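You operate a simulated robot arm through the tools that you are given. There is no shell and no other tool.

You run a simulated two-armed robot. Do the job below in one go: nothing can be reset, and whatever is moved stays where it is left.

Task
Sand the blue ball's matt patch to satin with the FINE pad.
Fine: damp the pad in the water dish first so that no dust flies, work the patch, lay the pad back, then dry the drops on top with the yellow ball cloth and lay it back. Drop, tip or break nothing, pinch no finger, and leave the ball in its ring.

It is judged by the outcome, as a careful person would: the job done as asked, and still so three seconds after it is handed in. It fails if anything else is knocked over, pushed out of place, dropped, spilled or broken. Flat cloth is picked up by pressing the open fingertips on it (5 to 10 N) and closing them slowly along it; thin cloth reads only 2 to 8 mm in the jaws.

Robot
Two 7-joint arms with fingered hands on one trunk that stands fixed in place. Base frame: the origin is at the foot of the trunk, x ahead of it, y to its left, z up; the work surface is at about z = 80.9. Readings come in cm, degrees, newtons and seconds.
The left shoulder is at [2.9, 15.2, 122.6], the right one opposite. With the tool pointing down near the work surface each hand reaches from about 10 to 76 cm from the base axis, measured 20 degrees to its own side. Payload 3.8 kg a hand.
Tool frame (each hand has its own): the origin (TCP) lies between the finger pads and is the grasp point; the fingertips stand 3 cm ahead of it; z points along the fingers, y is the line along which they close. The gripper opens to 10.4 cm; its body begins 3.5 cm behind the TCP. The gripper is a hand of 5 fingers: y runs from the thumb to the fingers, the wrist lies at [-1.5, -10.4, -17.8] in the tool frame.
Orientation is that of the tool frame in the base frame, as a unit quaternion [x, y, z, w]. With the fingers straight down and the wrist toward the robot, the tool's x, y and z point along [0, 1, 0], [1, 0, 0] and [0, 0, -1] of the base frame.

Tools
- The arms move only by the tool nudge_tool. It takes "left_steps", "right_steps" or both (then of equal length, played together; a hand with none holds still); each is a list of rows, each an object of numbers (a shift or turn left out is 0): "x", "y", "z": the shift along the tool's x, y, z in cm; "ax", "ay", "az": the turn, a rotation vector about the tool's x, y, z in degrees. In form: [{"x": .., "y": .., "z": .., "ax": .., "ay": .., "az": ..}, ...]. A call has 1 to 20 rows; each row is the pose to reach, as a shift and turn from the pose commanded when the call began, along the tool's axes at that moment. Each row takes 0.2 s and may step no farther than 5 cm and 8.6 degrees from the row before; otherwise, the whole call is refused. A pose out of reach is approached as far as the arm can. The call stops where the force on the tool passes 40 N (or 10 N more than at its start, if that is more) or the arm is blocked; 0.2 s more then pass. In this call time passes only in rows, and 0.2 s behind the last. The reply holds the time, the measured pose of the TCP, the force on the tool along the base axes, the opening and the grip force, in the units named above and with some noise, with the torque about the TCP (base axes, N m) and any sound that the robot's microphone picked up.
- Cameras (640 x 400 px; columns grow to the right, rows downward): "scene" is now at [11.51, 2.74, 138.32]; the picture's right is [0.31, -0.95, -0.02], its down [-0.50, -0.15, -0.85] and it looks along [0.81, 0.28, -0.52] (base axes); focal length 214 px, centre (320, 200). "left" rides on the left gripper at [-8, -7.8, -14.1] in its tool frame; the picture's right is [-0.78, -0.30, 0.56], its down [0.54, -0.78, 0.33] and it looks along [0.33, 0.56, 0.76] (tool axes); focal length 247 px, centre (320, 200). "right" rides on the right gripper at [8, -7.8, -14.1] in its tool frame; the picture's right is [-0.78, 0.30, -0.56], its down [-0.54, -0.78, 0.33] and it looks along [-0.33, 0.56, 0.76] (tool axes); focal length 247 px, centre (320, 200). There is no depth. A picture from a camera that has moved, and an enlarged one, comes with that camera's place and axes in the base frame and with its lens.
- grab_frame(camera): a new picture of that camera. It takes no simulated time.
- slide_trunk(by): moves the trunk up (or, below 0, down) by that many cm; the arms and the scene camera ride with it, the base frame stays. It gives what a move gives, with no picture.
- curl_fingers(index, middle, ring, little, thumb_bend, thumb_turn, hand): sets how far each is bent, from 0 (flat) to 1 (curled in); at 0.3 the hand is open as for a grip, at 0.7 the pads meet at the TCP. One left out holds its place. A second passes; each finger stops where it meets its share of the squeeze, and holds until it gets a number again. It is the only way to open and close the hand. It gives what a move gives, with no picture; readings hold the bend of each and the force on index, middle, ring, little, thumb and palm. thumb_turn goes from beside the hand (0) to across from the fingers (1), as for a grip.
- head_to(pan, tilt): turns the head with the scene camera to pan (to the left, within 80 degrees either way) and tilt (down, from -29 to 69), counted from straight ahead of the robot (the tilt from the chest, where the trunk bows). It gives what a move gives.
- inspect(camera, box): a new picture of the part [left, top, right, bottom] of that camera's present view, enlarged. It takes no simulated time.
- finish_job(): hands the job in; it is judged then, once.

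Nothing tells you positions but the pictures and the camera data. Unless the task says otherwise, let go and move clear before handing in.

The tools are called after ">>>" as a command line: name --argument value ..., lists and objects as JSON in quotes. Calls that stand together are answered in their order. nudge_tool: Moves the arms, as the interface text tells. Its arguments: {"type":"object","properties":{"left_steps":{"type":"array","items":{"type":"object","properties":{"x":{"type":"number"},"y":{"type":"number"},"z":{"type":"number"},"ax":{"type":"number"},"ay":{"type":"number"},"az":{"type":"number"}}}},"right_steps":{"type":"array","items":{"type":"object","properties":{"x":{"type":"number"},"y":{"type":"number"},"z":{"type":"number"},"ax":{"type":"number"},"ay":{"type":"number"},"az":{"type":"number"}}}}},"required":[]} The other tools are called the same way: slide_trunk (by) moves the trunk up or down; curl_fingers (index, middle, ring, little, thumb_bend, thumb_turn, hand) moves the fingers one by one; head_to (pan, tilt) turns the head that bears the scene camera; grab_frame (camera) takes a picture; inspect (camera, box) takes an enlarged picture of a part of a camera's view; finish_job () hands the job in.

At the start:

```text
time: 0.0
left_ee_pos: [33.76, 35.11, 127.11]
left_ee_rot: [0.708, 0.707, 0.0, 0.0]
left_wrist_force: [-0.5, 0.6, -0.2]
left_moment: [-0.02, 0.0, 0.01]
left_finger_gap: 10.36
left_grip_force: 0.1
left_shape: jaw
left_bend: [0.3, 0.3, 0.3, 0.3, 0.3, 0.98]
left_finger forces: [0.0, 0.1, 0.1, 0.1, 0.0, 0.1]
right_ee_pos: [56.56, 3.85, 130.94]
right_ee_rot: [0.707, 0.707, 0.001, 0.0]
right_wrist_force: [-1.0, 0.0, 0.1]
right_moment: [0.02, -0.02, -0.01]
right_finger_gap: 10.35
right_grip_force: 0.0
right_shape: jaw
right_bend: [0.3, 0.3, 0.3, 0.3, 0.3, 0.98]
right_finger forces: [0.0, 0.0, 0.0, 0.0, 0.0, 0.1]
trunk travel left (down, up): [-30.0, 15.6]
head pan, tilt (commanded): [18.2, 27.9]
```

scene: 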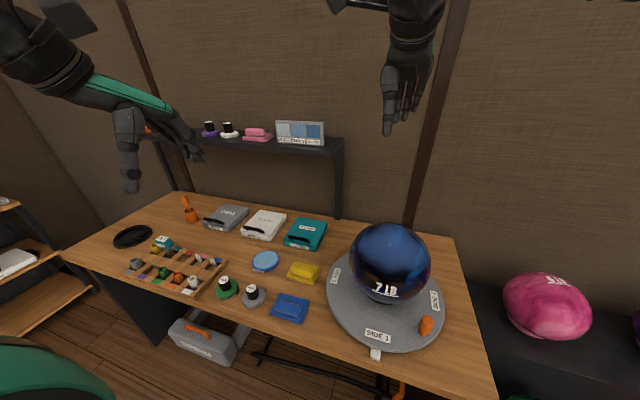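
right: 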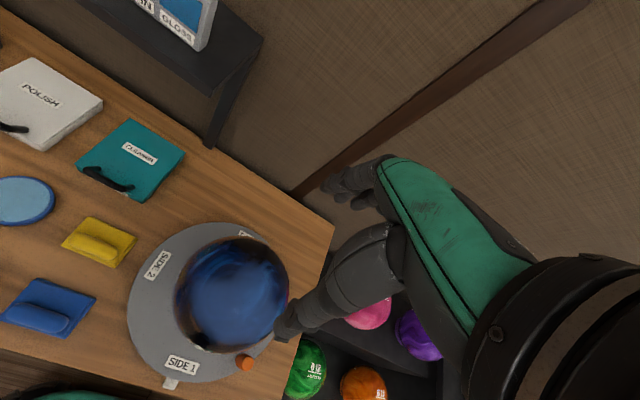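
left: 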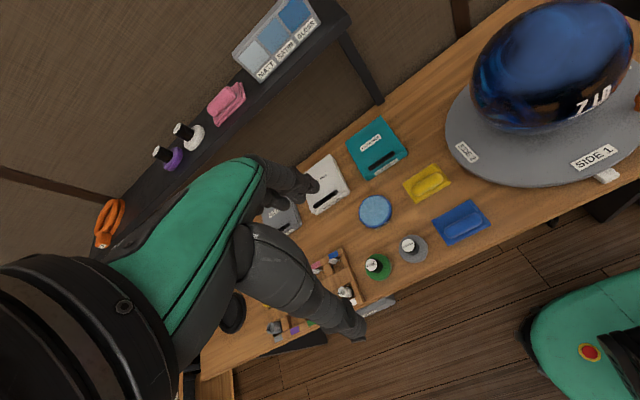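

I see a workbench with a blue bowling ball on a grey ring/turntable at right, pads labelled (grey, white POLISH, teal CLEANER), a light-blue round dish, and yellow and blue folded cloths. I will look closer at every item before moving.

>>> inspect --camera "scene" --box '[180, 190, 340, 290]'

>>> inspect --camera "scene" --box '[310, 210, 470, 370]'

>>> inspect --camera "scene" --box '[100, 220, 260, 320]'

>>> inspect --camera "scene" --box '[190, 110, 350, 210]'

>>> inspect --camera "left" --box '[240, 100, 500, 270]'

>>> inspect --camera "right" --box '[0, 40, 320, 390]'

```text
4.00 times, centred on (260, 240) of scene
camera zoom: at [11.51, 2.74, 138.32], right [0.31, -0.95, -0.02], down [-0.5, -0.15, -0.85], along [0.81, 0.28, -0.52], focal length 858 px, centre (560, 40)
```

zoom: 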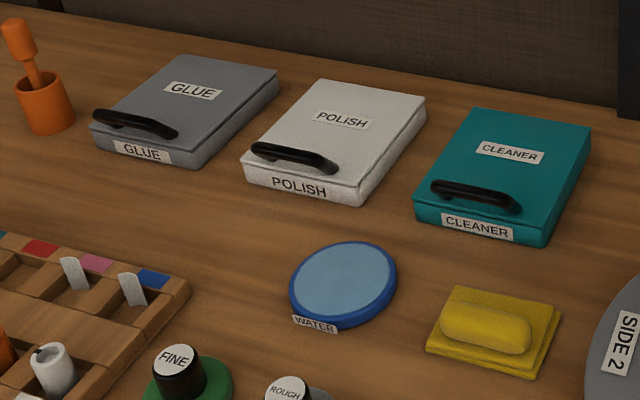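

```text
2.50 times, centred on (390, 290) of scene
camera zoom: at [11.51, 2.74, 138.32], right [0.31, -0.95, -0.02], down [-0.5, -0.15, -0.85], along [0.81, 0.28, -0.52], focal length 536 px, centre (145, -25)
```

zoom: 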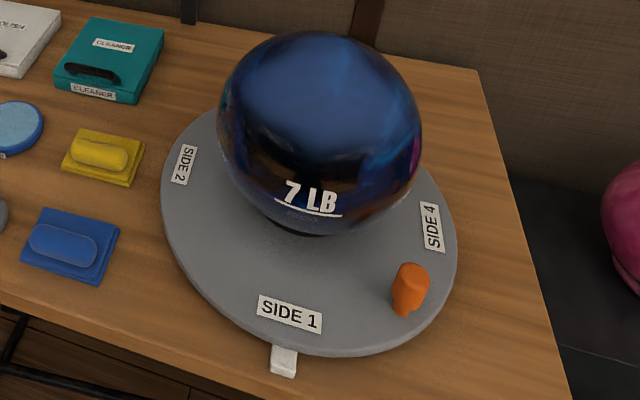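

```text
4.00 times, centred on (180, 270) of scene
camera zoom: at [11.51, 2.74, 138.32], right [0.31, -0.95, -0.02], down [-0.5, -0.15, -0.85], along [0.81, 0.28, -0.52], focal length 858 px, centre (880, -80)
```

zoom: 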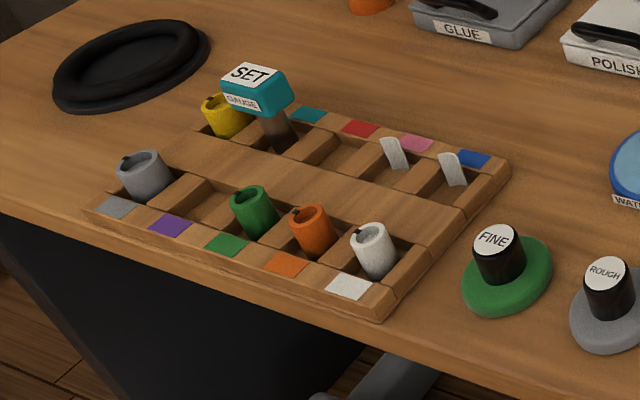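

```text
4.00 times, centred on (270, 160) of scene
camera zoom: at [11.51, 2.74, 138.32], right [0.31, -0.95, -0.02], down [-0.5, -0.15, -0.85], along [0.81, 0.28, -0.52], focal length 858 px, centre (520, 360)
```

zoom: 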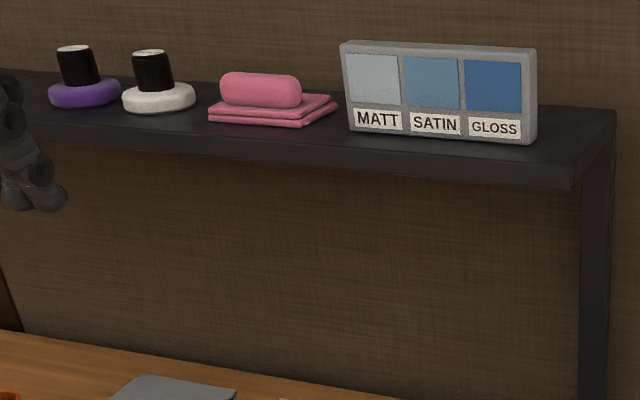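

```text
2.35 times, centred on (370, 185) of left
camera zoom: at [25.99, 27.12, 141.3], right [-0.3, -0.78, -0.56], down [-0.78, 0.54, -0.33], along [0.56, 0.33, -0.76], focal length 581 px, centre (202, 235)
```

zoom: 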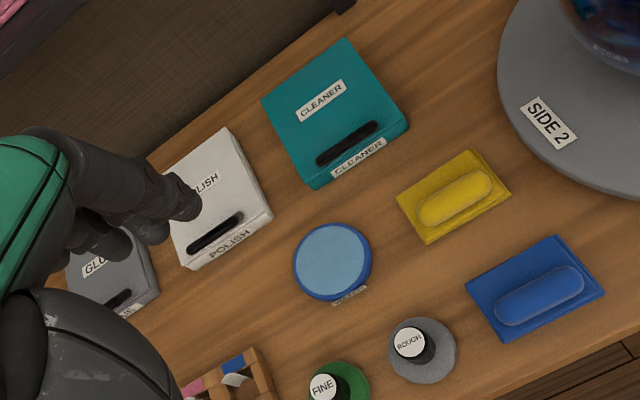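

```text
1.14 times, centred on (160, 215) of right
camera zoom: at [48.86, 11.7, 145.04], right [0.3, -0.78, 0.56], down [-0.78, -0.54, -0.33], along [0.56, -0.33, -0.76], focal length 282 px, centre (503, 183)
```

zoom: 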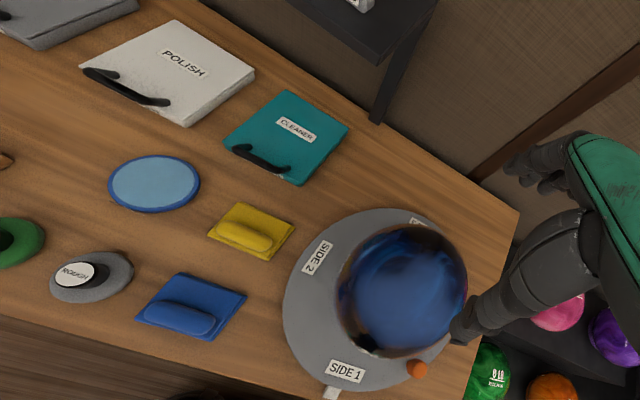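

I'll zoom in on the ball from all the cameras to find the matt patch.

>>> inspect --camera "scene" --box '[340, 215, 440, 310]'

>>> inspect --camera "right" --box '[120, 210, 300, 390]'

>>> inspect --camera "left" --box '[440, 0, 640, 190]'

>>> inspect --camera "left" --box '[60, 0, 360, 190]'

```text
4.21 times, centred on (390, 262) of scene
camera zoom: at [11.51, 2.74, 138.32], right [0.31, -0.95, -0.02], down [-0.5, -0.15, -0.85], along [0.81, 0.28, -0.52], focal length 903 px, centre (25, -63)
```

zoom: 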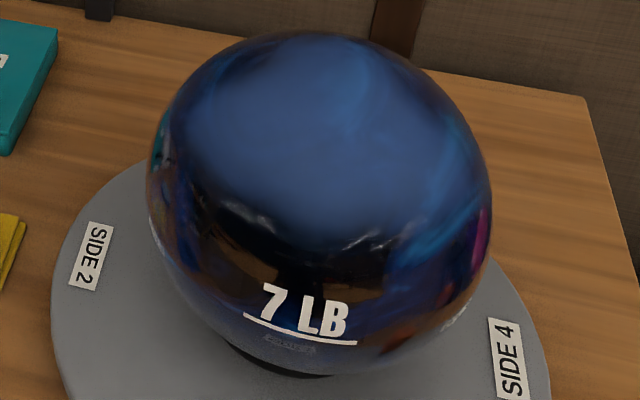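

```text
2.22 times, centred on (210, 300) of right
camera zoom: at [48.86, 11.7, 145.04], right [0.3, -0.78, 0.56], down [-0.78, -0.54, -0.33], along [0.56, -0.33, -0.76], focal length 549 px, centre (564, -22)
```

zoom: 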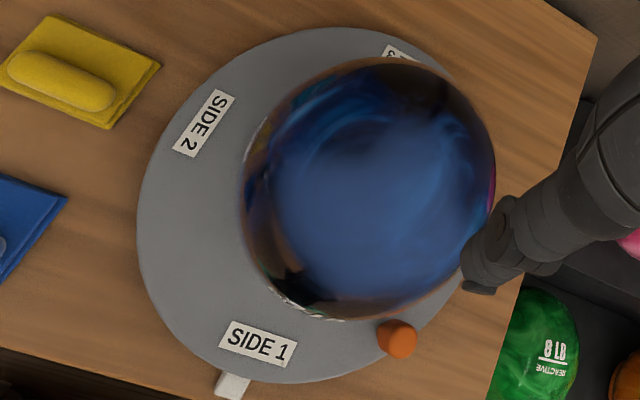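

```text
2.11 times, centred on (540, 95) of left
camera zoom: at [25.99, 27.12, 141.3], right [-0.3, -0.78, -0.56], down [-0.78, 0.54, -0.33], along [0.56, 0.33, -0.76], focal length 520 px, centre (-143, 421)
```

zoom: 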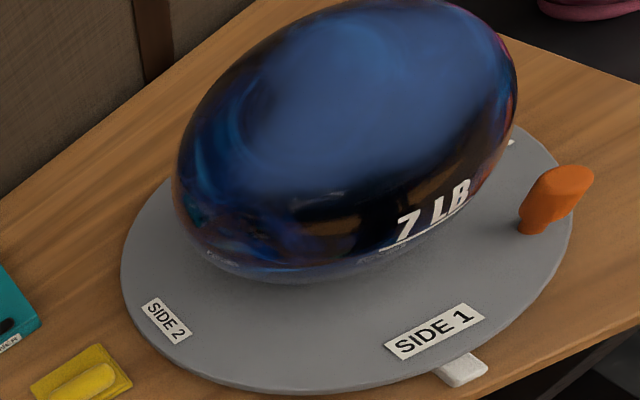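

```text
2.11 times, centred on (210, 95) of left
camera zoom: at [25.99, 27.12, 141.3], right [-0.3, -0.78, -0.56], down [-0.78, 0.54, -0.33], along [0.56, 0.33, -0.76], focal length 520 px, centre (552, 421)
```

zoom: 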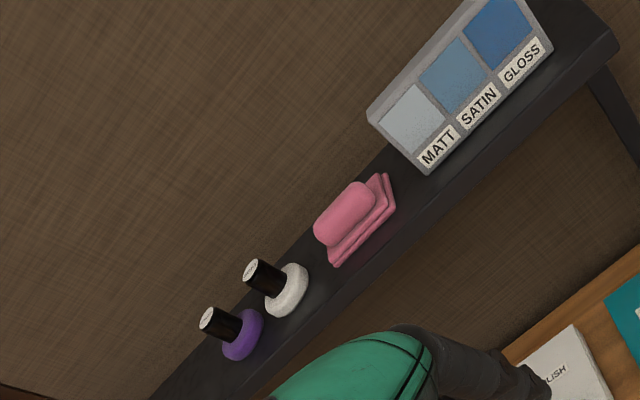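

The front, left and top of the ball look glossy, so the matt patch must be on the hidden right or back side. I'll swing the right hand out to the right of the ball with its camera facing it, staying high and clear.

>>> nudge_tool --right_steps '[{"x": -2.4, "y": 0.1, "z": -0.2, "az": -8.2}, {"x": -4.8, "y": 0.2, "z": 0, "az": -16.4}, {"x": -7.2, "y": 0.3, "z": 0.5, "az": -24.6}, {"x": -9.6, "y": 0.4, "z": 1, "az": -32.8}, {"x": -12, "y": 0.5, "z": 2, "az": -41}, {"x": -14.4, "y": 0.7, "z": 3, "az": -49.2}, {"x": -16.8, "y": 0.9, "z": 4, "az": -57.4}, {"x": -19.2, "y": 1.1, "z": 5, "az": -65.6}, {"x": -21.6, "y": 1.3, "z": 6, "az": -73.8}, {"x": -24, "y": 1.4, "z": 7, "az": -82}, {"x": -26, "y": 1.5, "z": 8, "az": -90}]'

```text
time: 2.4
left_ee_pos: [33.46, 35.19, 127.28]
left_ee_rot: [0.708, 0.706, 0.001, 0.001]
left_wrist_force: [-0.2, 0.7, -0.2]
left_moment: [0.02, -0.01, -0.01]
left_finger_gap: 10.38
left_grip_force: 0.0
left_shape: jaw
left_bend: [0.3, 0.3, 0.3, 0.3, 0.3, 0.98]
left_finger forces: [0.0, 0.0, 0.1, 0.0, 0.0, 0.0]
right_ee_pos: [27.4, -8.5, 130.5]
right_ee_rot: [0.008, 1.0, 0.0, -0.004]
right_wrist_force: [-1.6, -0.4, 0.6]
right_moment: [-0.01, -0.02, 0.01]
right_finger_gap: 10.39
right_grip_force: 0.1
right_shape: jaw
right_bend: [0.3, 0.3, 0.3, 0.3, 0.3, 0.97]
right_finger forces: [0.1, 0.0, 0.0, 0.0, 0.1, 0.1]
right hand out of reach, approached as far as the arm can: row 5, 6, 7, 8, 9, 10, 11
trunk travel left (down, up): [-30.0, 15.6]
head pan, tilt (commanded): [18.2, 27.9]
```

The hand reached the orientation but the arm stopped short of the place. I'll look at what this view gives.

>>> grab_frame --camera "right"

>>> grab_frame --camera "scene"

```text
taken
camera right: at [19.47, -16.24, 144.8], right [0.78, 0.28, 0.55], down [0.52, -0.78, -0.34], along [0.34, 0.55, -0.76], focal length 247 px, centre (320, 200)
```

right: 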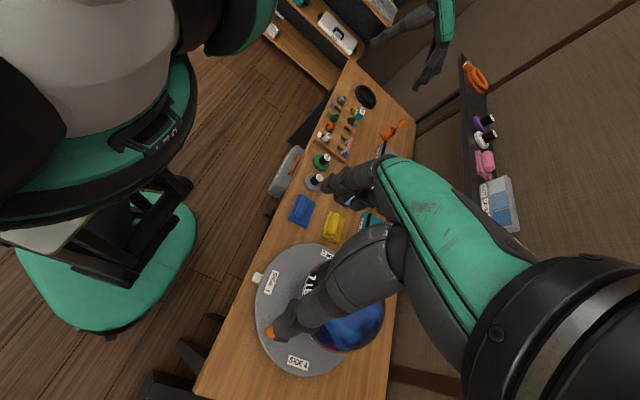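

```text
taken
camera scene: at [11.27, 2.78, 138.35], right [0.31, -0.95, -0.02], down [-0.5, -0.15, -0.85], along [0.81, 0.28, -0.52], focal length 214 px, centre (320, 200)
```

scene: 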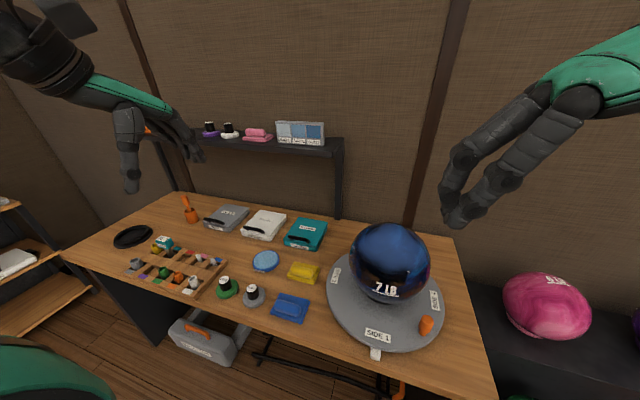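

>>> inspect --camera "right" --box '[240, 230, 400, 390]'

>>> inspect --camera "right" --box '[270, 60, 420, 240]'

```text
2.50 times, centred on (320, 310) of right
camera zoom: at [19.47, -16.24, 144.8], right [0.78, 0.28, 0.55], down [0.52, -0.78, -0.34], along [0.34, 0.55, -0.76], focal length 617 px, centre (320, -75)
```

zoom: 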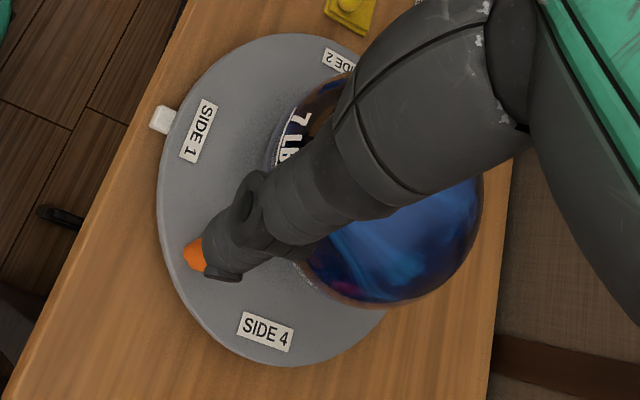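

```text
2.22 times, centred on (345, 150) of right
camera zoom: at [19.47, -16.24, 144.8], right [0.78, 0.28, 0.55], down [0.52, -0.78, -0.34], along [0.34, 0.55, -0.76], focal length 549 px, centre (264, 311)
```

zoom: 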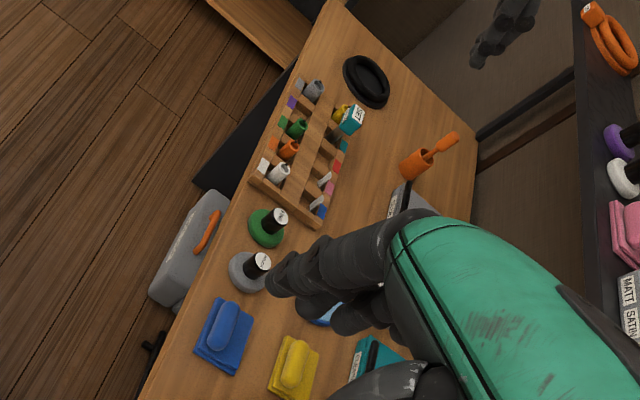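

The right side looks glossy too, so the patch is probably at the back (SIDE 3). I'll look at the orange knob and the white block at the turntable's edge to see how it turns.

>>> inspect --camera "scene" --box '[400, 300, 450, 350]'

>>> inspect --camera "scene" --box '[350, 320, 410, 370]'

>>> inspect --camera "scene" --box '[210, 260, 320, 330]'

>>> inspect --camera "scene" --box '[420, 240, 640, 400]'

```text
8.00 times, centred on (425, 325) of scene
camera zoom: at [11.27, 2.78, 138.35], right [0.31, -0.95, -0.02], down [-0.5, -0.15, -0.85], along [0.81, 0.28, -0.52], focal length 1716 px, centre (-520, -800)
```

zoom: 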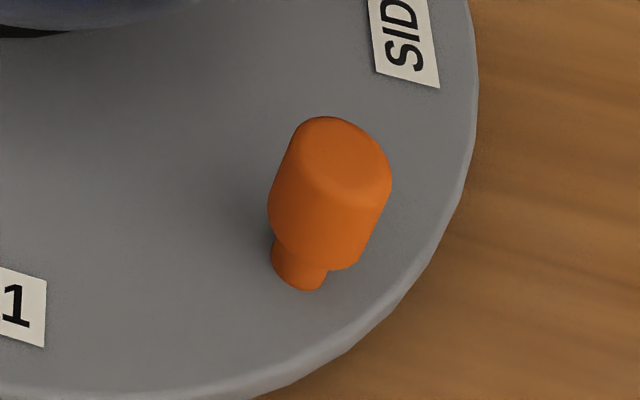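

```text
8.00 times, centred on (380, 345) of scene
camera zoom: at [11.27, 2.78, 138.35], right [0.31, -0.95, -0.02], down [-0.5, -0.15, -0.85], along [0.81, 0.28, -0.52], focal length 1716 px, centre (-160, -960)
```

zoom: 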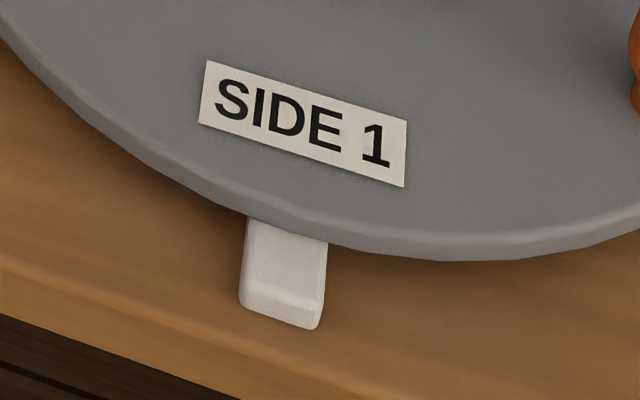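

```text
5.71 times, centred on (265, 295) of scene
camera zoom: at [11.27, 2.78, 138.35], right [0.31, -0.95, -0.02], down [-0.5, -0.15, -0.85], along [0.81, 0.28, -0.52], focal length 1226 px, centre (634, -343)
```

zoom: 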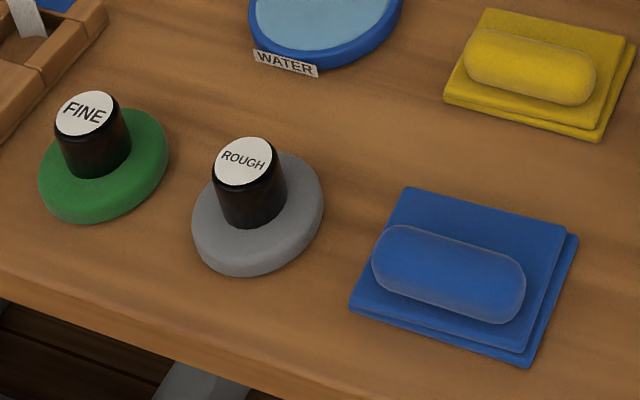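

```text
2.50 times, centred on (530, 320) of scene
camera zoom: at [11.27, 2.78, 138.35], right [0.31, -0.95, -0.02], down [-0.5, -0.15, -0.85], along [0.81, 0.28, -0.52], focal length 536 px, centre (-205, -100)
```

zoom: 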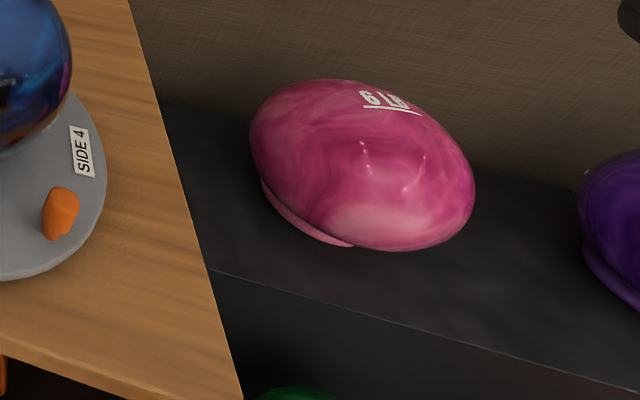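

The orange knob on the turntable stands near (44.7, -11, 83–89) and the white block is only a pointer, so the turntable can be turned by the knob. I'll check how my right fingers sit in the tool frame before pushing with them.

>>> inspect --camera "right" --box '[230, 130, 470, 350]'

>>> inspect --camera "scene" --box '[420, 10, 640, 240]'

```text
1.82 times, centred on (350, 240) of right
camera zoom: at [19.47, -16.24, 144.8], right [0.78, 0.28, 0.55], down [0.52, -0.78, -0.34], along [0.34, 0.55, -0.76], focal length 449 px, centre (266, 127)
```

zoom: 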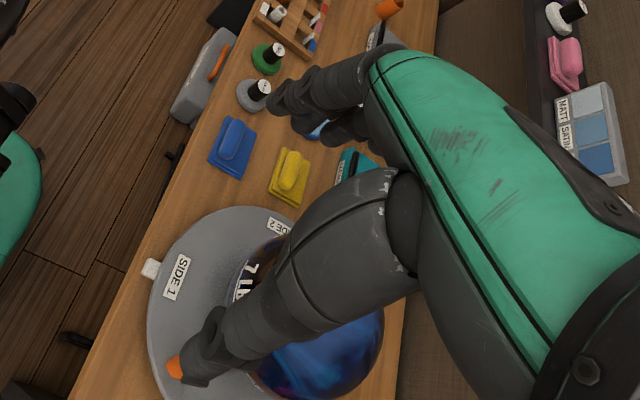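

```text
1.74 times, centred on (530, 125) of scene
camera zoom: at [11.27, 2.78, 138.35], right [0.31, -0.95, -0.02], down [-0.5, -0.15, -0.85], along [0.81, 0.28, -0.52], focal length 373 px, centre (-45, 330)
```

zoom: 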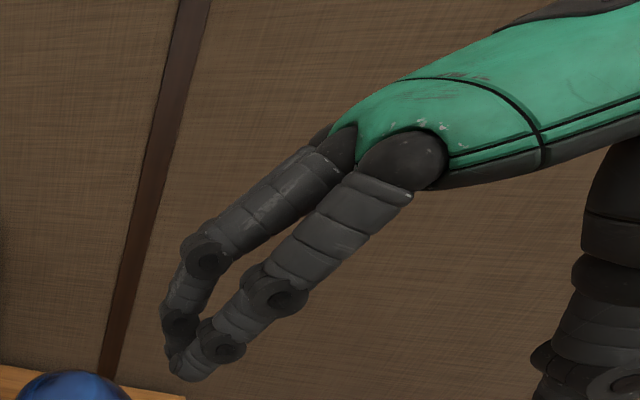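

I'll make one small turn to find out what the commanded base pose is after the out-of-reach move.

>>> nudge_tool --right_steps '[{"az": 5}, {"az": 10}]'

```text
time: 3.0
left_ee_pos: [33.69, 35.2, 127.14]
left_ee_rot: [0.707, 0.707, 0.0, 0.0]
left_wrist_force: [0.9, -0.1, 0.1]
left_moment: [0.01, -0.03, 0.0]
left_finger_gap: 10.37
left_grip_force: 0.0
left_shape: jaw
left_bend: [0.3, 0.3, 0.3, 0.3, 0.3, 0.98]
left_finger forces: [0.0, 0.1, 0.0, 0.0, 0.0, 0.1]
right_ee_pos: [27.26, -8.68, 130.23]
right_ee_rot: [0.088, 0.996, 0.0, 0.0]
right_wrist_force: [0.3, 0.0, -0.8]
right_moment: [-0.01, -0.02, -0.05]
right_finger_gap: 10.41
right_grip_force: 0.0
right_shape: jaw
right_bend: [0.3, 0.3, 0.3, 0.3, 0.3, 0.97]
right_finger forces: [0.0, 0.0, 0.0, 0.0, 0.0, 0.0]
trunk travel left (down, up): [-30.0, 15.6]
head pan, tilt (commanded): [18.2, 27.9]
```

>>> nudge_tool --right_steps '[{"x": -1.29, "y": -1.13, "z": 2.2, "az": 8}, {"x": -2.57, "y": -2.27, "z": 4.4, "az": 16}, {"x": -3.86, "y": -3.4, "z": 6.6, "az": 24}, {"x": -5.15, "y": -4.54, "z": 8.8, "az": 32}, {"x": -6.43, "y": -5.67, "z": 11, "az": 40}, {"x": -7.72, "y": -6.8, "z": 13.2, "az": 48}, {"x": -9, "y": -7.94, "z": 15.4, "az": 56}, {"x": -10.3, "y": -9.07, "z": 17.6, "az": 64}, {"x": -11.58, "y": -10.2, "z": 19.8, "az": 72}, {"x": -12.87, "y": -11.34, "z": 22, "az": 80}]'

>>> head_to --pan -5 --tilt 45

>>> grab_frame --camera "scene"

>>> grab_frame --camera "right"

```text
time: 5.2
left_ee_pos: [33.65, 35.07, 127.18]
left_ee_rot: [0.707, 0.707, 0.0, 0.0]
left_wrist_force: [0.2, 0.4, -0.6]
left_moment: [0.0, 0.01, -0.03]
left_finger_gap: 10.4
left_grip_force: 0.1
left_shape: jaw
left_bend: [0.3, 0.3, 0.3, 0.3, 0.3, 0.98]
left_finger forces: [0.0, 0.1, 0.0, 0.0, 0.0, 0.0]
right_ee_pos: [38.24, -22.17, 107.83]
right_ee_rot: [0.708, 0.706, -0.001, -0.001]
right_wrist_force: [-0.6, 0.3, 0.4]
right_moment: [0.0, 0.03, 0.0]
right_finger_gap: 10.39
right_grip_force: 0.0
right_shape: jaw
right_bend: [0.3, 0.3, 0.3, 0.3, 0.3, 0.97]
right_finger forces: [0.0, 0.1, 0.0, 0.0, 0.0, 0.1]
right hand out of reach, approached as far as the arm can: row 8, 9
trunk travel left (down, up): [-30.0, 15.6]
head pan, tilt (commanded): [18.2, 27.9]
```

```text
time: 6.1
left_ee_pos: [33.82, 35.02, 127.23]
left_ee_rot: [0.707, 0.708, 0.0, -0.001]
left_wrist_force: [0.2, 0.1, 0.2]
left_moment: [-0.01, 0.0, 0.02]
left_finger_gap: 10.37
left_grip_force: 0.1
left_shape: jaw
left_bend: [0.3, 0.3, 0.3, 0.3, 0.3, 0.98]
left_finger forces: [0.0, 0.1, 0.0, 0.0, 0.1, 0.1]
right_ee_pos: [38.12, -22.22, 107.89]
right_ee_rot: [0.707, 0.707, 0.0, -0.001]
right_wrist_force: [0.2, 0.0, -0.9]
right_moment: [0.0, -0.01, -0.03]
right_finger_gap: 10.4
right_grip_force: 0.1
right_shape: jaw
right_bend: [0.3, 0.3, 0.3, 0.3, 0.3, 0.97]
right_finger forces: [0.1, 0.0, 0.0, 0.0, 0.0, 0.0]
trunk travel left (down, up): [-30.0, 15.6]
head pan, tilt (commanded): [-5.0, 45.0]
```

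```text
taken
camera scene: at [10.77, -0.83, 135.78], right [-0.09, -1.0, 0.01], down [-0.75, 0.06, -0.66], along [0.66, -0.06, -0.75], focal length 214 px, centre (320, 200)
```

scene: 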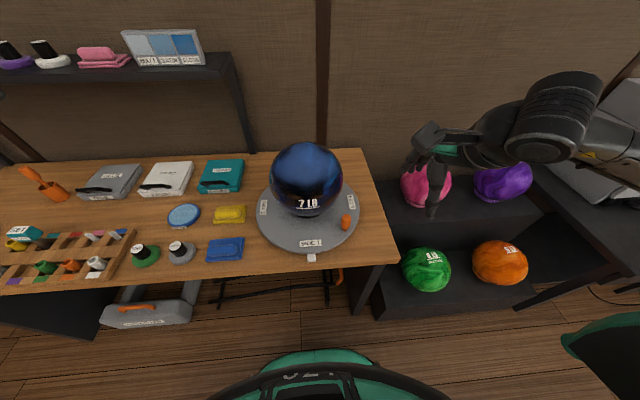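

```text
taken
camera right: at [30.52, -14.34, 122.1], right [0.3, -0.78, 0.56], down [-0.78, -0.54, -0.33], along [0.55, -0.33, -0.76], focal length 247 px, centre (320, 200)
```

right: 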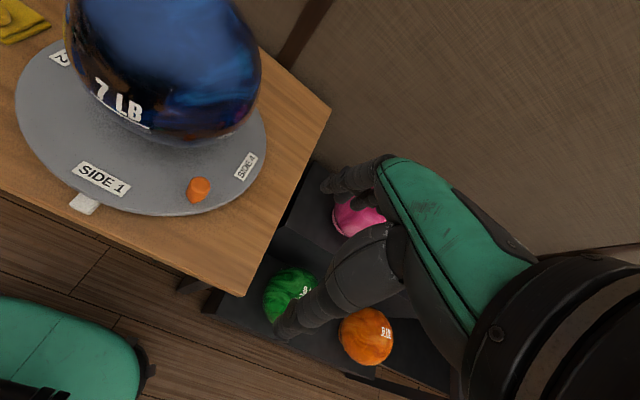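

>>> inspect --camera "scene" --box '[380, 70, 540, 230]'

>>> inspect --camera "right" --box '[250, 130, 450, 350]'

>>> inspect --camera "scene" --box '[250, 130, 380, 260]'

>>> inspect --camera "scene" --box '[120, 190, 260, 280]'

```text
2.50 times, centred on (460, 150) of scene
camera zoom: at [10.77, -0.83, 135.78], right [-0.09, -1.0, 0.01], down [-0.75, 0.06, -0.66], along [0.66, -0.06, -0.75], focal length 536 px, centre (-30, 325)
```

zoom: 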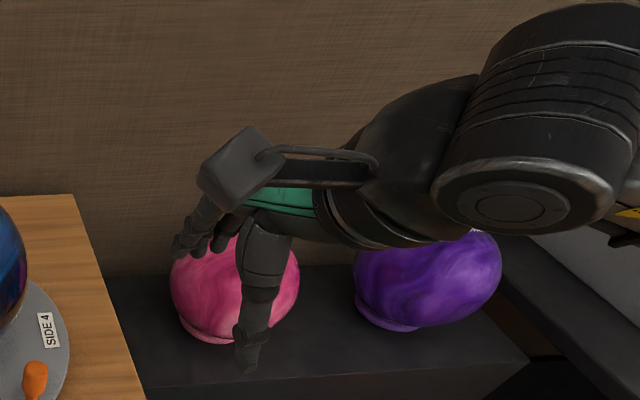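

```text
1.82 times, centred on (350, 240) of right
camera zoom: at [30.52, -14.34, 122.1], right [0.3, -0.78, 0.56], down [-0.78, -0.54, -0.33], along [0.55, -0.33, -0.76], focal length 449 px, centre (266, 127)
```

zoom: 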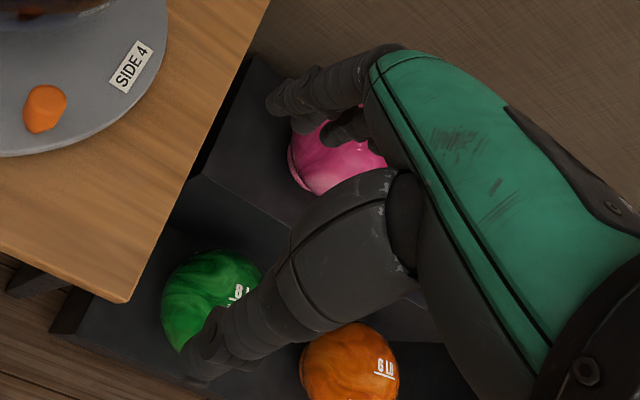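

```text
3.08 times, centred on (315, 195) of scene
camera zoom: at [10.77, -0.83, 135.78], right [-0.09, -1.0, 0.01], down [-0.75, 0.06, -0.66], along [0.66, -0.06, -0.75], focal length 660 px, centre (335, 215)
```

zoom: 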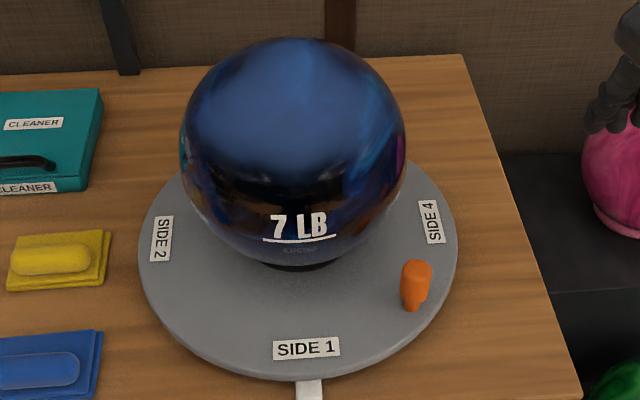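

```text
4.44 times, centred on (190, 235) of scene
camera zoom: at [10.77, -0.83, 135.78], right [-0.09, -1.0, 0.01], down [-0.75, 0.06, -0.66], along [0.66, -0.06, -0.75], focal length 953 px, centre (898, 44)
```

zoom: 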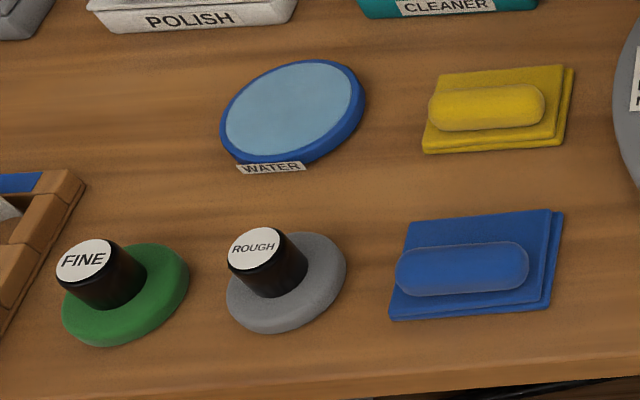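

The knob stands at about (44.4, -11.1) with its top near z 89, and the turntable centre is near (54.8, -1). I'll bring the right index finger behind the knob (right and far side), first hovering above knob height to check.

>>> nudge_tool --right_steps '[{"x": 2, "y": 0.5, "z": 3}, {"x": 4, "y": 1, "z": 6}, {"x": 6, "y": 1.8, "z": 9}, {"x": 7.8, "y": 2.5, "z": 12}, {"x": 7.8, "y": 2.5, "z": 15}]'

>>> head_to --pan -8 --tilt 48

>>> inspect --camera "scene" --box '[230, 100, 420, 260]'

>>> grab_frame --camera "right"

```text
time: 7.3
left_ee_pos: [33.7, 35.08, 127.07]
left_ee_rot: [0.707, 0.707, 0.0, -0.001]
left_wrist_force: [-0.5, 0.7, 0.0]
left_moment: [0.0, 0.0, 0.0]
left_finger_gap: 10.37
left_grip_force: 0.1
left_shape: jaw
left_bend: [0.3, 0.3, 0.3, 0.3, 0.3, 0.98]
left_finger forces: [0.0, 0.0, 0.1, 0.0, 0.1, 0.1]
right_ee_pos: [40.58, -14.25, 92.9]
right_ee_rot: [0.707, 0.707, 0.0, -0.001]
right_wrist_force: [-0.2, 0.2, -0.2]
right_moment: [-0.01, 0.03, -0.02]
right_finger_gap: 10.4
right_grip_force: 0.0
right_shape: jaw
right_bend: [0.3, 0.3, 0.3, 0.3, 0.3, 0.97]
right_finger forces: [0.1, 0.0, 0.0, 0.0, 0.0, 0.1]
trunk travel left (down, up): [-30.0, 15.6]
head pan, tilt (commanded): [-5.0, 45.0]
```

```text
time: 7.9
left_ee_pos: [33.72, 35.14, 127.24]
left_ee_rot: [0.708, 0.706, 0.0, -0.001]
left_wrist_force: [-0.1, -0.5, 0.1]
left_moment: [-0.01, 0.01, 0.01]
left_finger_gap: 10.36
left_grip_force: 0.1
left_shape: jaw
left_bend: [0.3, 0.3, 0.3, 0.3, 0.3, 0.98]
left_finger forces: [0.1, 0.0, 0.0, 0.0, 0.0, 0.1]
right_ee_pos: [40.58, -14.31, 92.89]
right_ee_rot: [0.707, 0.707, -0.001, -0.001]
right_wrist_force: [0.0, -0.5, 0.6]
right_moment: [0.0, 0.04, 0.0]
right_finger_gap: 10.41
right_grip_force: 0.0
right_shape: jaw
right_bend: [0.3, 0.3, 0.3, 0.3, 0.3, 0.97]
right_finger forces: [0.0, 0.1, 0.0, 0.0, 0.1, 0.0]
trunk travel left (down, up): [-30.0, 15.6]
head pan, tilt (commanded): [-8.0, 48.0]
```

```text
2.50 times, centred on (325, 180) of scene
camera zoom: at [10.44, -1.23, 135.38], right [-0.14, -0.99, 0.01], down [-0.78, 0.1, -0.62], along [0.61, -0.09, -0.79], focal length 536 px, centre (308, 250)
```

zoom: 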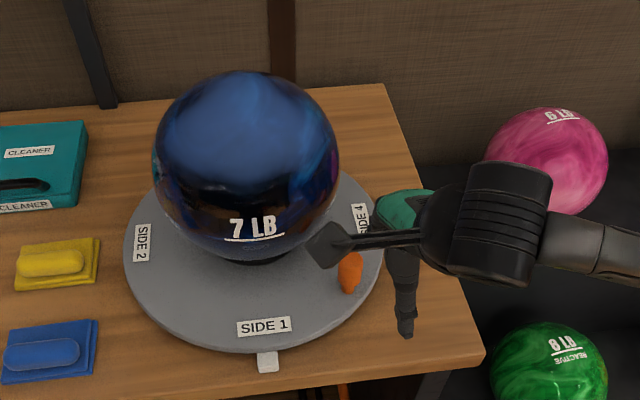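

```text
taken
camera right: at [32.93, -6.46, 107.03], right [0.3, -0.78, 0.56], down [-0.78, -0.54, -0.33], along [0.56, -0.33, -0.76], focal length 247 px, centre (320, 200)
```

right: 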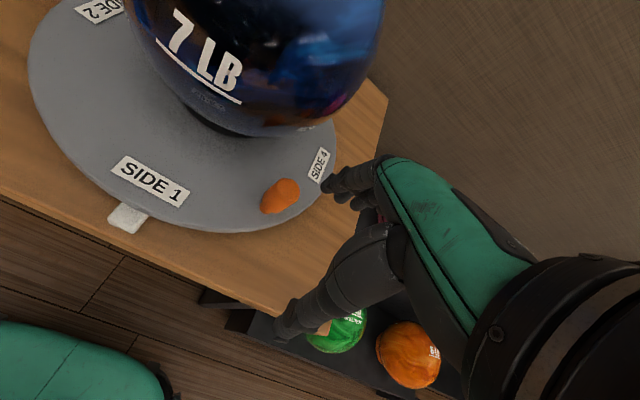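

>>> nudge_tool --right_steps '[{"z": 1.5}, {"z": 3}, {"z": 4}, {"z": 4.9}]'

>>> inspect --camera "right" --box '[200, 120, 400, 260]'

```text
time: 8.9
left_ee_pos: [33.83, 35.11, 127.19]
left_ee_rot: [0.707, 0.707, 0.001, 0.0]
left_wrist_force: [0.0, -0.2, -1.5]
left_moment: [0.0, -0.04, -0.02]
left_finger_gap: 10.38
left_grip_force: 0.1
left_shape: jaw
left_bend: [0.3, 0.3, 0.3, 0.3, 0.3, 0.98]
left_finger forces: [0.0, 0.0, 0.1, 0.0, 0.0, 0.1]
right_ee_pos: [40.53, -14.47, 87.86]
right_ee_rot: [0.707, 0.707, -0.001, -0.001]
right_wrist_force: [0.8, 0.3, 0.1]
right_moment: [-0.05, -0.03, 0.03]
right_finger_gap: 10.39
right_grip_force: 0.0
right_shape: jaw
right_bend: [0.3, 0.3, 0.3, 0.3, 0.3, 0.97]
right_finger forces: [0.1, 0.0, 0.0, 0.0, 0.1, 0.0]
trunk travel left (down, up): [-30.0, 15.6]
head pan, tilt (commanded): [-8.0, 48.0]
```

```text
2.86 times, centred on (300, 190) of right
camera zoom: at [32.91, -6.55, 102.03], right [0.3, -0.78, 0.56], down [-0.78, -0.53, -0.33], along [0.56, -0.33, -0.76], focal length 706 px, centre (377, 229)
```

zoom: 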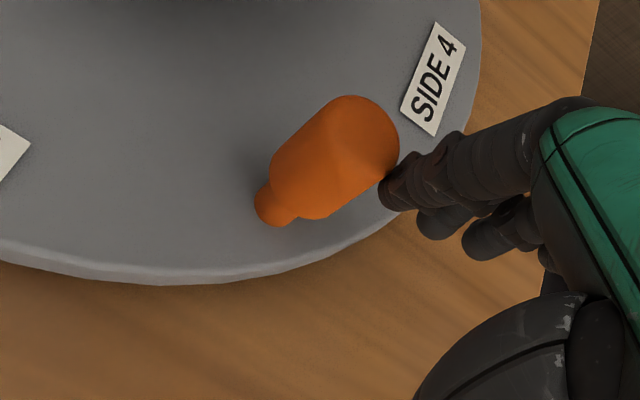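

The index is just behind the knob at knob height. I'll push the knob a short way clockwise (toward the front and left) along its circle and check that the turntable turns.

>>> nudge_tool --right_steps '[{"x": 0.72, "y": -0.49, "az": 1}, {"x": 1.44, "y": -0.97, "az": 2}, {"x": 2.12, "y": -1.49, "az": 3}, {"x": 2.8, "y": -2.0, "az": 4}, {"x": 3.47, "y": -2.53, "az": 5}, {"x": 4.13, "y": -3.05, "az": 6}]'

>>> grab_frame --camera "right"

>>> inspect --camera "scene" --box '[230, 100, 420, 260]'

```text
time: 10.3
left_ee_pos: [33.74, 35.16, 127.06]
left_ee_rot: [0.708, 0.707, 0.0, 0.0]
left_wrist_force: [-1.1, 0.0, 0.2]
left_moment: [0.0, -0.05, 0.0]
left_finger_gap: 10.37
left_grip_force: 0.0
left_shape: jaw
left_bend: [0.3, 0.3, 0.3, 0.3, 0.3, 0.98]
left_finger forces: [0.1, 0.1, 0.1, 0.0, 0.0, 0.0]
right_ee_pos: [37.48, -10.26, 87.91]
right_ee_rot: [0.742, 0.67, 0.001, -0.001]
right_wrist_force: [0.1, -0.4, -0.7]
right_moment: [-0.02, 0.02, -0.01]
right_finger_gap: 10.39
right_grip_force: 0.1
right_shape: jaw
right_bend: [0.3, 0.3, 0.3, 0.3, 0.3, 0.97]
right_finger forces: [0.0, 0.0, 0.0, 0.0, 0.0, 0.0]
trunk travel left (down, up): [-30.0, 15.6]
head pan, tilt (commanded): [-8.0, 48.0]
```

```text
taken
camera right: at [30.64, -1.57, 102.12], right [0.21, -0.8, 0.56], down [-0.83, -0.45, -0.33], along [0.52, -0.39, -0.76], focal length 247 px, centre (320, 200)
```

right: 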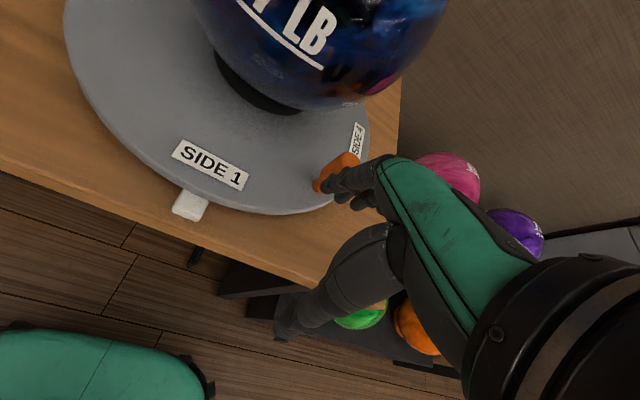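

```text
2.50 times, centred on (325, 180) of scene
camera zoom: at [10.43, -1.2, 135.38], right [-0.14, -0.99, 0.01], down [-0.78, 0.1, -0.62], along [0.61, -0.09, -0.79], focal length 536 px, centre (308, 250)
```

zoom: 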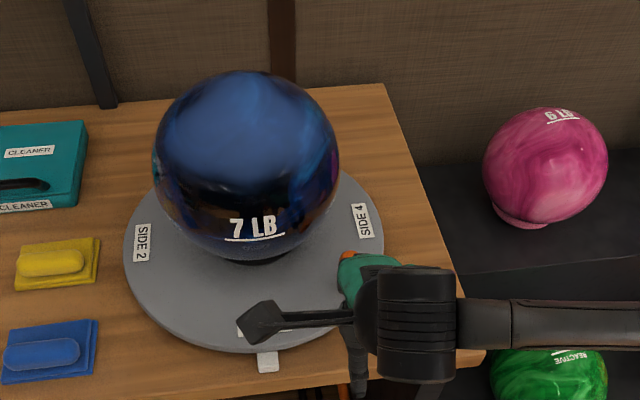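

The turntable did not move, so the finger seems to have gone past the knob. I'll zoom in to see exactly where the finger is relative to it.

>>> inspect --camera "right" --box '[270, 120, 420, 240]'

>>> inspect --camera "scene" --box '[300, 180, 420, 270]'

>>> grab_frame --camera "left"

```text
3.33 times, centred on (345, 180) of right
camera zoom: at [30.64, -1.57, 102.12], right [0.21, -0.8, 0.56], down [-0.83, -0.45, -0.33], along [0.52, -0.39, -0.76], focal length 823 px, centre (237, 267)
```

zoom: 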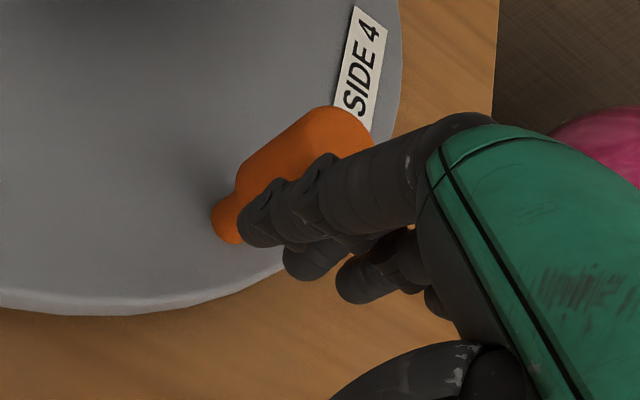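

```text
4.44 times, centred on (360, 225) of scene
camera zoom: at [10.43, -1.2, 135.38], right [-0.14, -0.99, 0.01], down [-0.78, 0.1, -0.62], along [0.61, -0.09, -0.79], focal length 953 px, centre (142, 89)
```

zoom: 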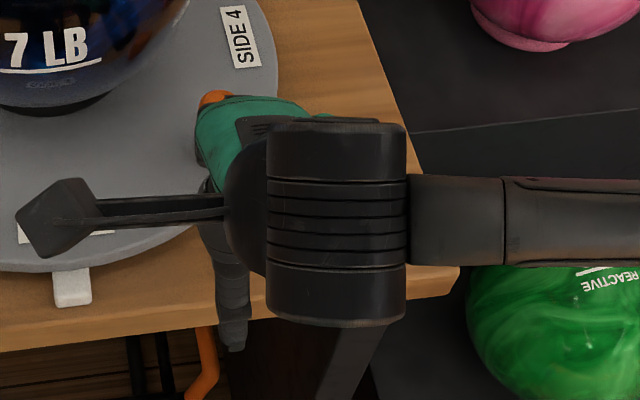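

```text
taken
camera left: at [25.96, 27.13, 141.31], right [-0.3, -0.78, -0.56], down [-0.78, 0.54, -0.33], along [0.56, 0.33, -0.76], focal length 247 px, centre (320, 200)
```

left: 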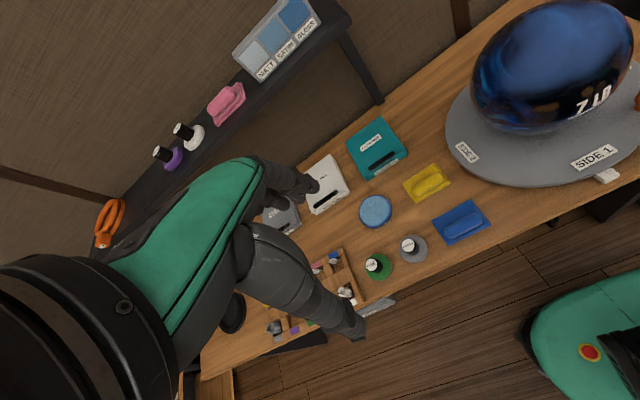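

>>> nudge_tool --right_steps '[{"x": -0.35, "y": 0.35}, {"x": -0.7, "y": 0.7}]'

>>> inspect --camera "right" --box '[270, 120, 420, 240]'

```text
time: 10.9
left_ee_pos: [33.79, 35.07, 127.09]
left_ee_rot: [0.707, 0.707, 0.001, 0.0]
left_wrist_force: [0.8, -0.1, -0.5]
left_moment: [0.0, -0.01, -0.02]
left_finger_gap: 10.37
left_grip_force: 0.1
left_shape: jaw
left_bend: [0.3, 0.3, 0.3, 0.3, 0.3, 0.98]
left_finger forces: [0.1, 0.0, 0.0, 0.0, 0.0, 0.0]
right_ee_pos: [38.17, -11.11, 87.97]
right_ee_rot: [0.743, 0.669, -0.001, 0.0]
right_wrist_force: [-0.7, 0.8, -0.2]
right_moment: [-0.02, -0.01, 0.01]
right_finger_gap: 10.38
right_grip_force: 0.1
right_shape: jaw
right_bend: [0.3, 0.3, 0.3, 0.3, 0.3, 0.97]
right_finger forces: [0.0, 0.0, 0.0, 0.0, 0.1, 0.0]
trunk travel left (down, up): [-30.0, 15.6]
head pan, tilt (commanded): [-8.0, 48.0]
```

```text
3.33 times, centred on (345, 180) of right
camera zoom: at [31.3, -2.43, 102.14], right [0.21, -0.8, 0.56], down [-0.83, -0.45, -0.33], along [0.52, -0.39, -0.76], focal length 823 px, centre (237, 267)
```

zoom: 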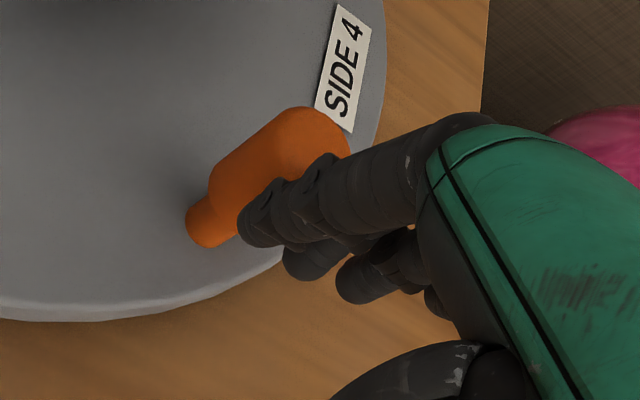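

The finger passed over/around the knob's rounded top because the tip sits higher than I assumed. I'll lift, re-place the index behind the knob, and come down lower this time.

>>> nudge_tool --right_steps '[{"z": -3}, {"z": -6}, {"x": -1.7, "y": 2.4, "z": -6, "az": -3}, {"x": -3.42, "y": 4.81, "z": -6, "az": -6}, {"x": -3.42, "y": 4.81, "z": -3, "az": -6}]'

>>> inspect --camera "right" --box '[200, 100, 420, 240]'

```text
time: 12.1
left_ee_pos: [33.71, 35.08, 127.2]
left_ee_rot: [0.707, 0.707, 0.0, 0.001]
left_wrist_force: [0.8, -1.9, 0.2]
left_moment: [0.0, -0.02, 0.0]
left_finger_gap: 10.38
left_grip_force: 0.0
left_shape: jaw
left_bend: [0.3, 0.3, 0.3, 0.3, 0.3, 0.98]
left_finger forces: [0.1, 0.0, 0.0, 0.0, 0.0, 0.1]
right_ee_pos: [42.69, -14.99, 90.86]
right_ee_rot: [0.707, 0.707, 0.0, 0.0]
right_wrist_force: [-0.2, -0.4, -0.2]
right_moment: [0.02, 0.02, 0.02]
right_finger_gap: 10.38
right_grip_force: 0.0
right_shape: jaw
right_bend: [0.3, 0.3, 0.3, 0.3, 0.3, 0.97]
right_finger forces: [0.0, 0.0, 0.1, 0.0, 0.1, 0.0]
trunk travel left (down, up): [-30.0, 15.6]
head pan, tilt (commanded): [-8.0, 48.0]
```

```text
2.86 times, centred on (310, 170) of right
camera zoom: at [35.03, -7.07, 105.04], right [0.3, -0.78, 0.56], down [-0.78, -0.54, -0.33], along [0.56, -0.33, -0.76], focal length 706 px, centre (349, 286)
```

zoom: 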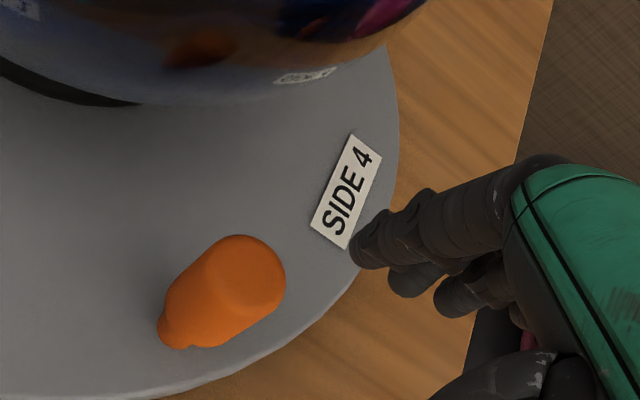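

>>> nudge_tool --right_steps '[{"z": 1.5}, {"z": 3}, {"z": 4.2}, {"z": 5.4}]'

>>> inspect --camera "right" --box '[200, 120, 420, 260]'

```text
time: 13.1
left_ee_pos: [33.72, 35.1, 127.18]
left_ee_rot: [0.707, 0.707, 0.0, 0.0]
left_wrist_force: [-0.5, -0.3, 0.3]
left_moment: [-0.01, 0.0, 0.03]
left_finger_gap: 10.37
left_grip_force: 0.0
left_shape: jaw
left_bend: [0.3, 0.3, 0.3, 0.3, 0.3, 0.98]
left_finger forces: [0.1, 0.1, 0.1, 0.0, 0.0, 0.0]
right_ee_pos: [42.55, -14.96, 85.47]
right_ee_rot: [0.707, 0.708, -0.001, 0.0]
right_wrist_force: [-0.5, 0.0, -0.9]
right_moment: [0.01, -0.02, 0.0]
right_finger_gap: 10.39
right_grip_force: 0.0
right_shape: jaw
right_bend: [0.3, 0.3, 0.3, 0.3, 0.3, 0.97]
right_finger forces: [0.1, 0.1, 0.1, 0.1, 0.0, 0.1]
trunk travel left (down, up): [-30.0, 15.6]
head pan, tilt (commanded): [-8.0, 48.0]
```

```text
2.86 times, centred on (310, 190) of right
camera zoom: at [34.84, -7.1, 99.63], right [0.3, -0.78, 0.56], down [-0.78, -0.54, -0.33], along [0.56, -0.33, -0.76], focal length 706 px, centre (349, 229)
```

zoom: 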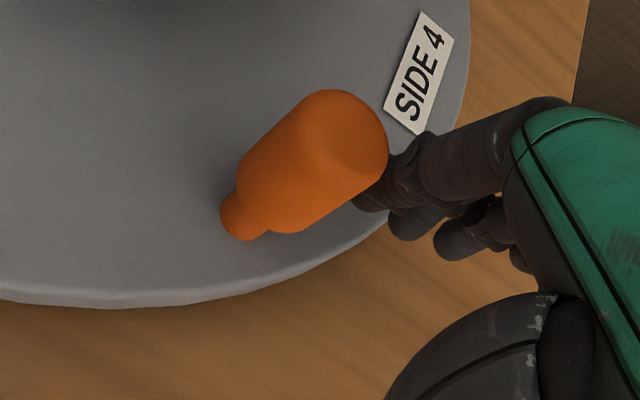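

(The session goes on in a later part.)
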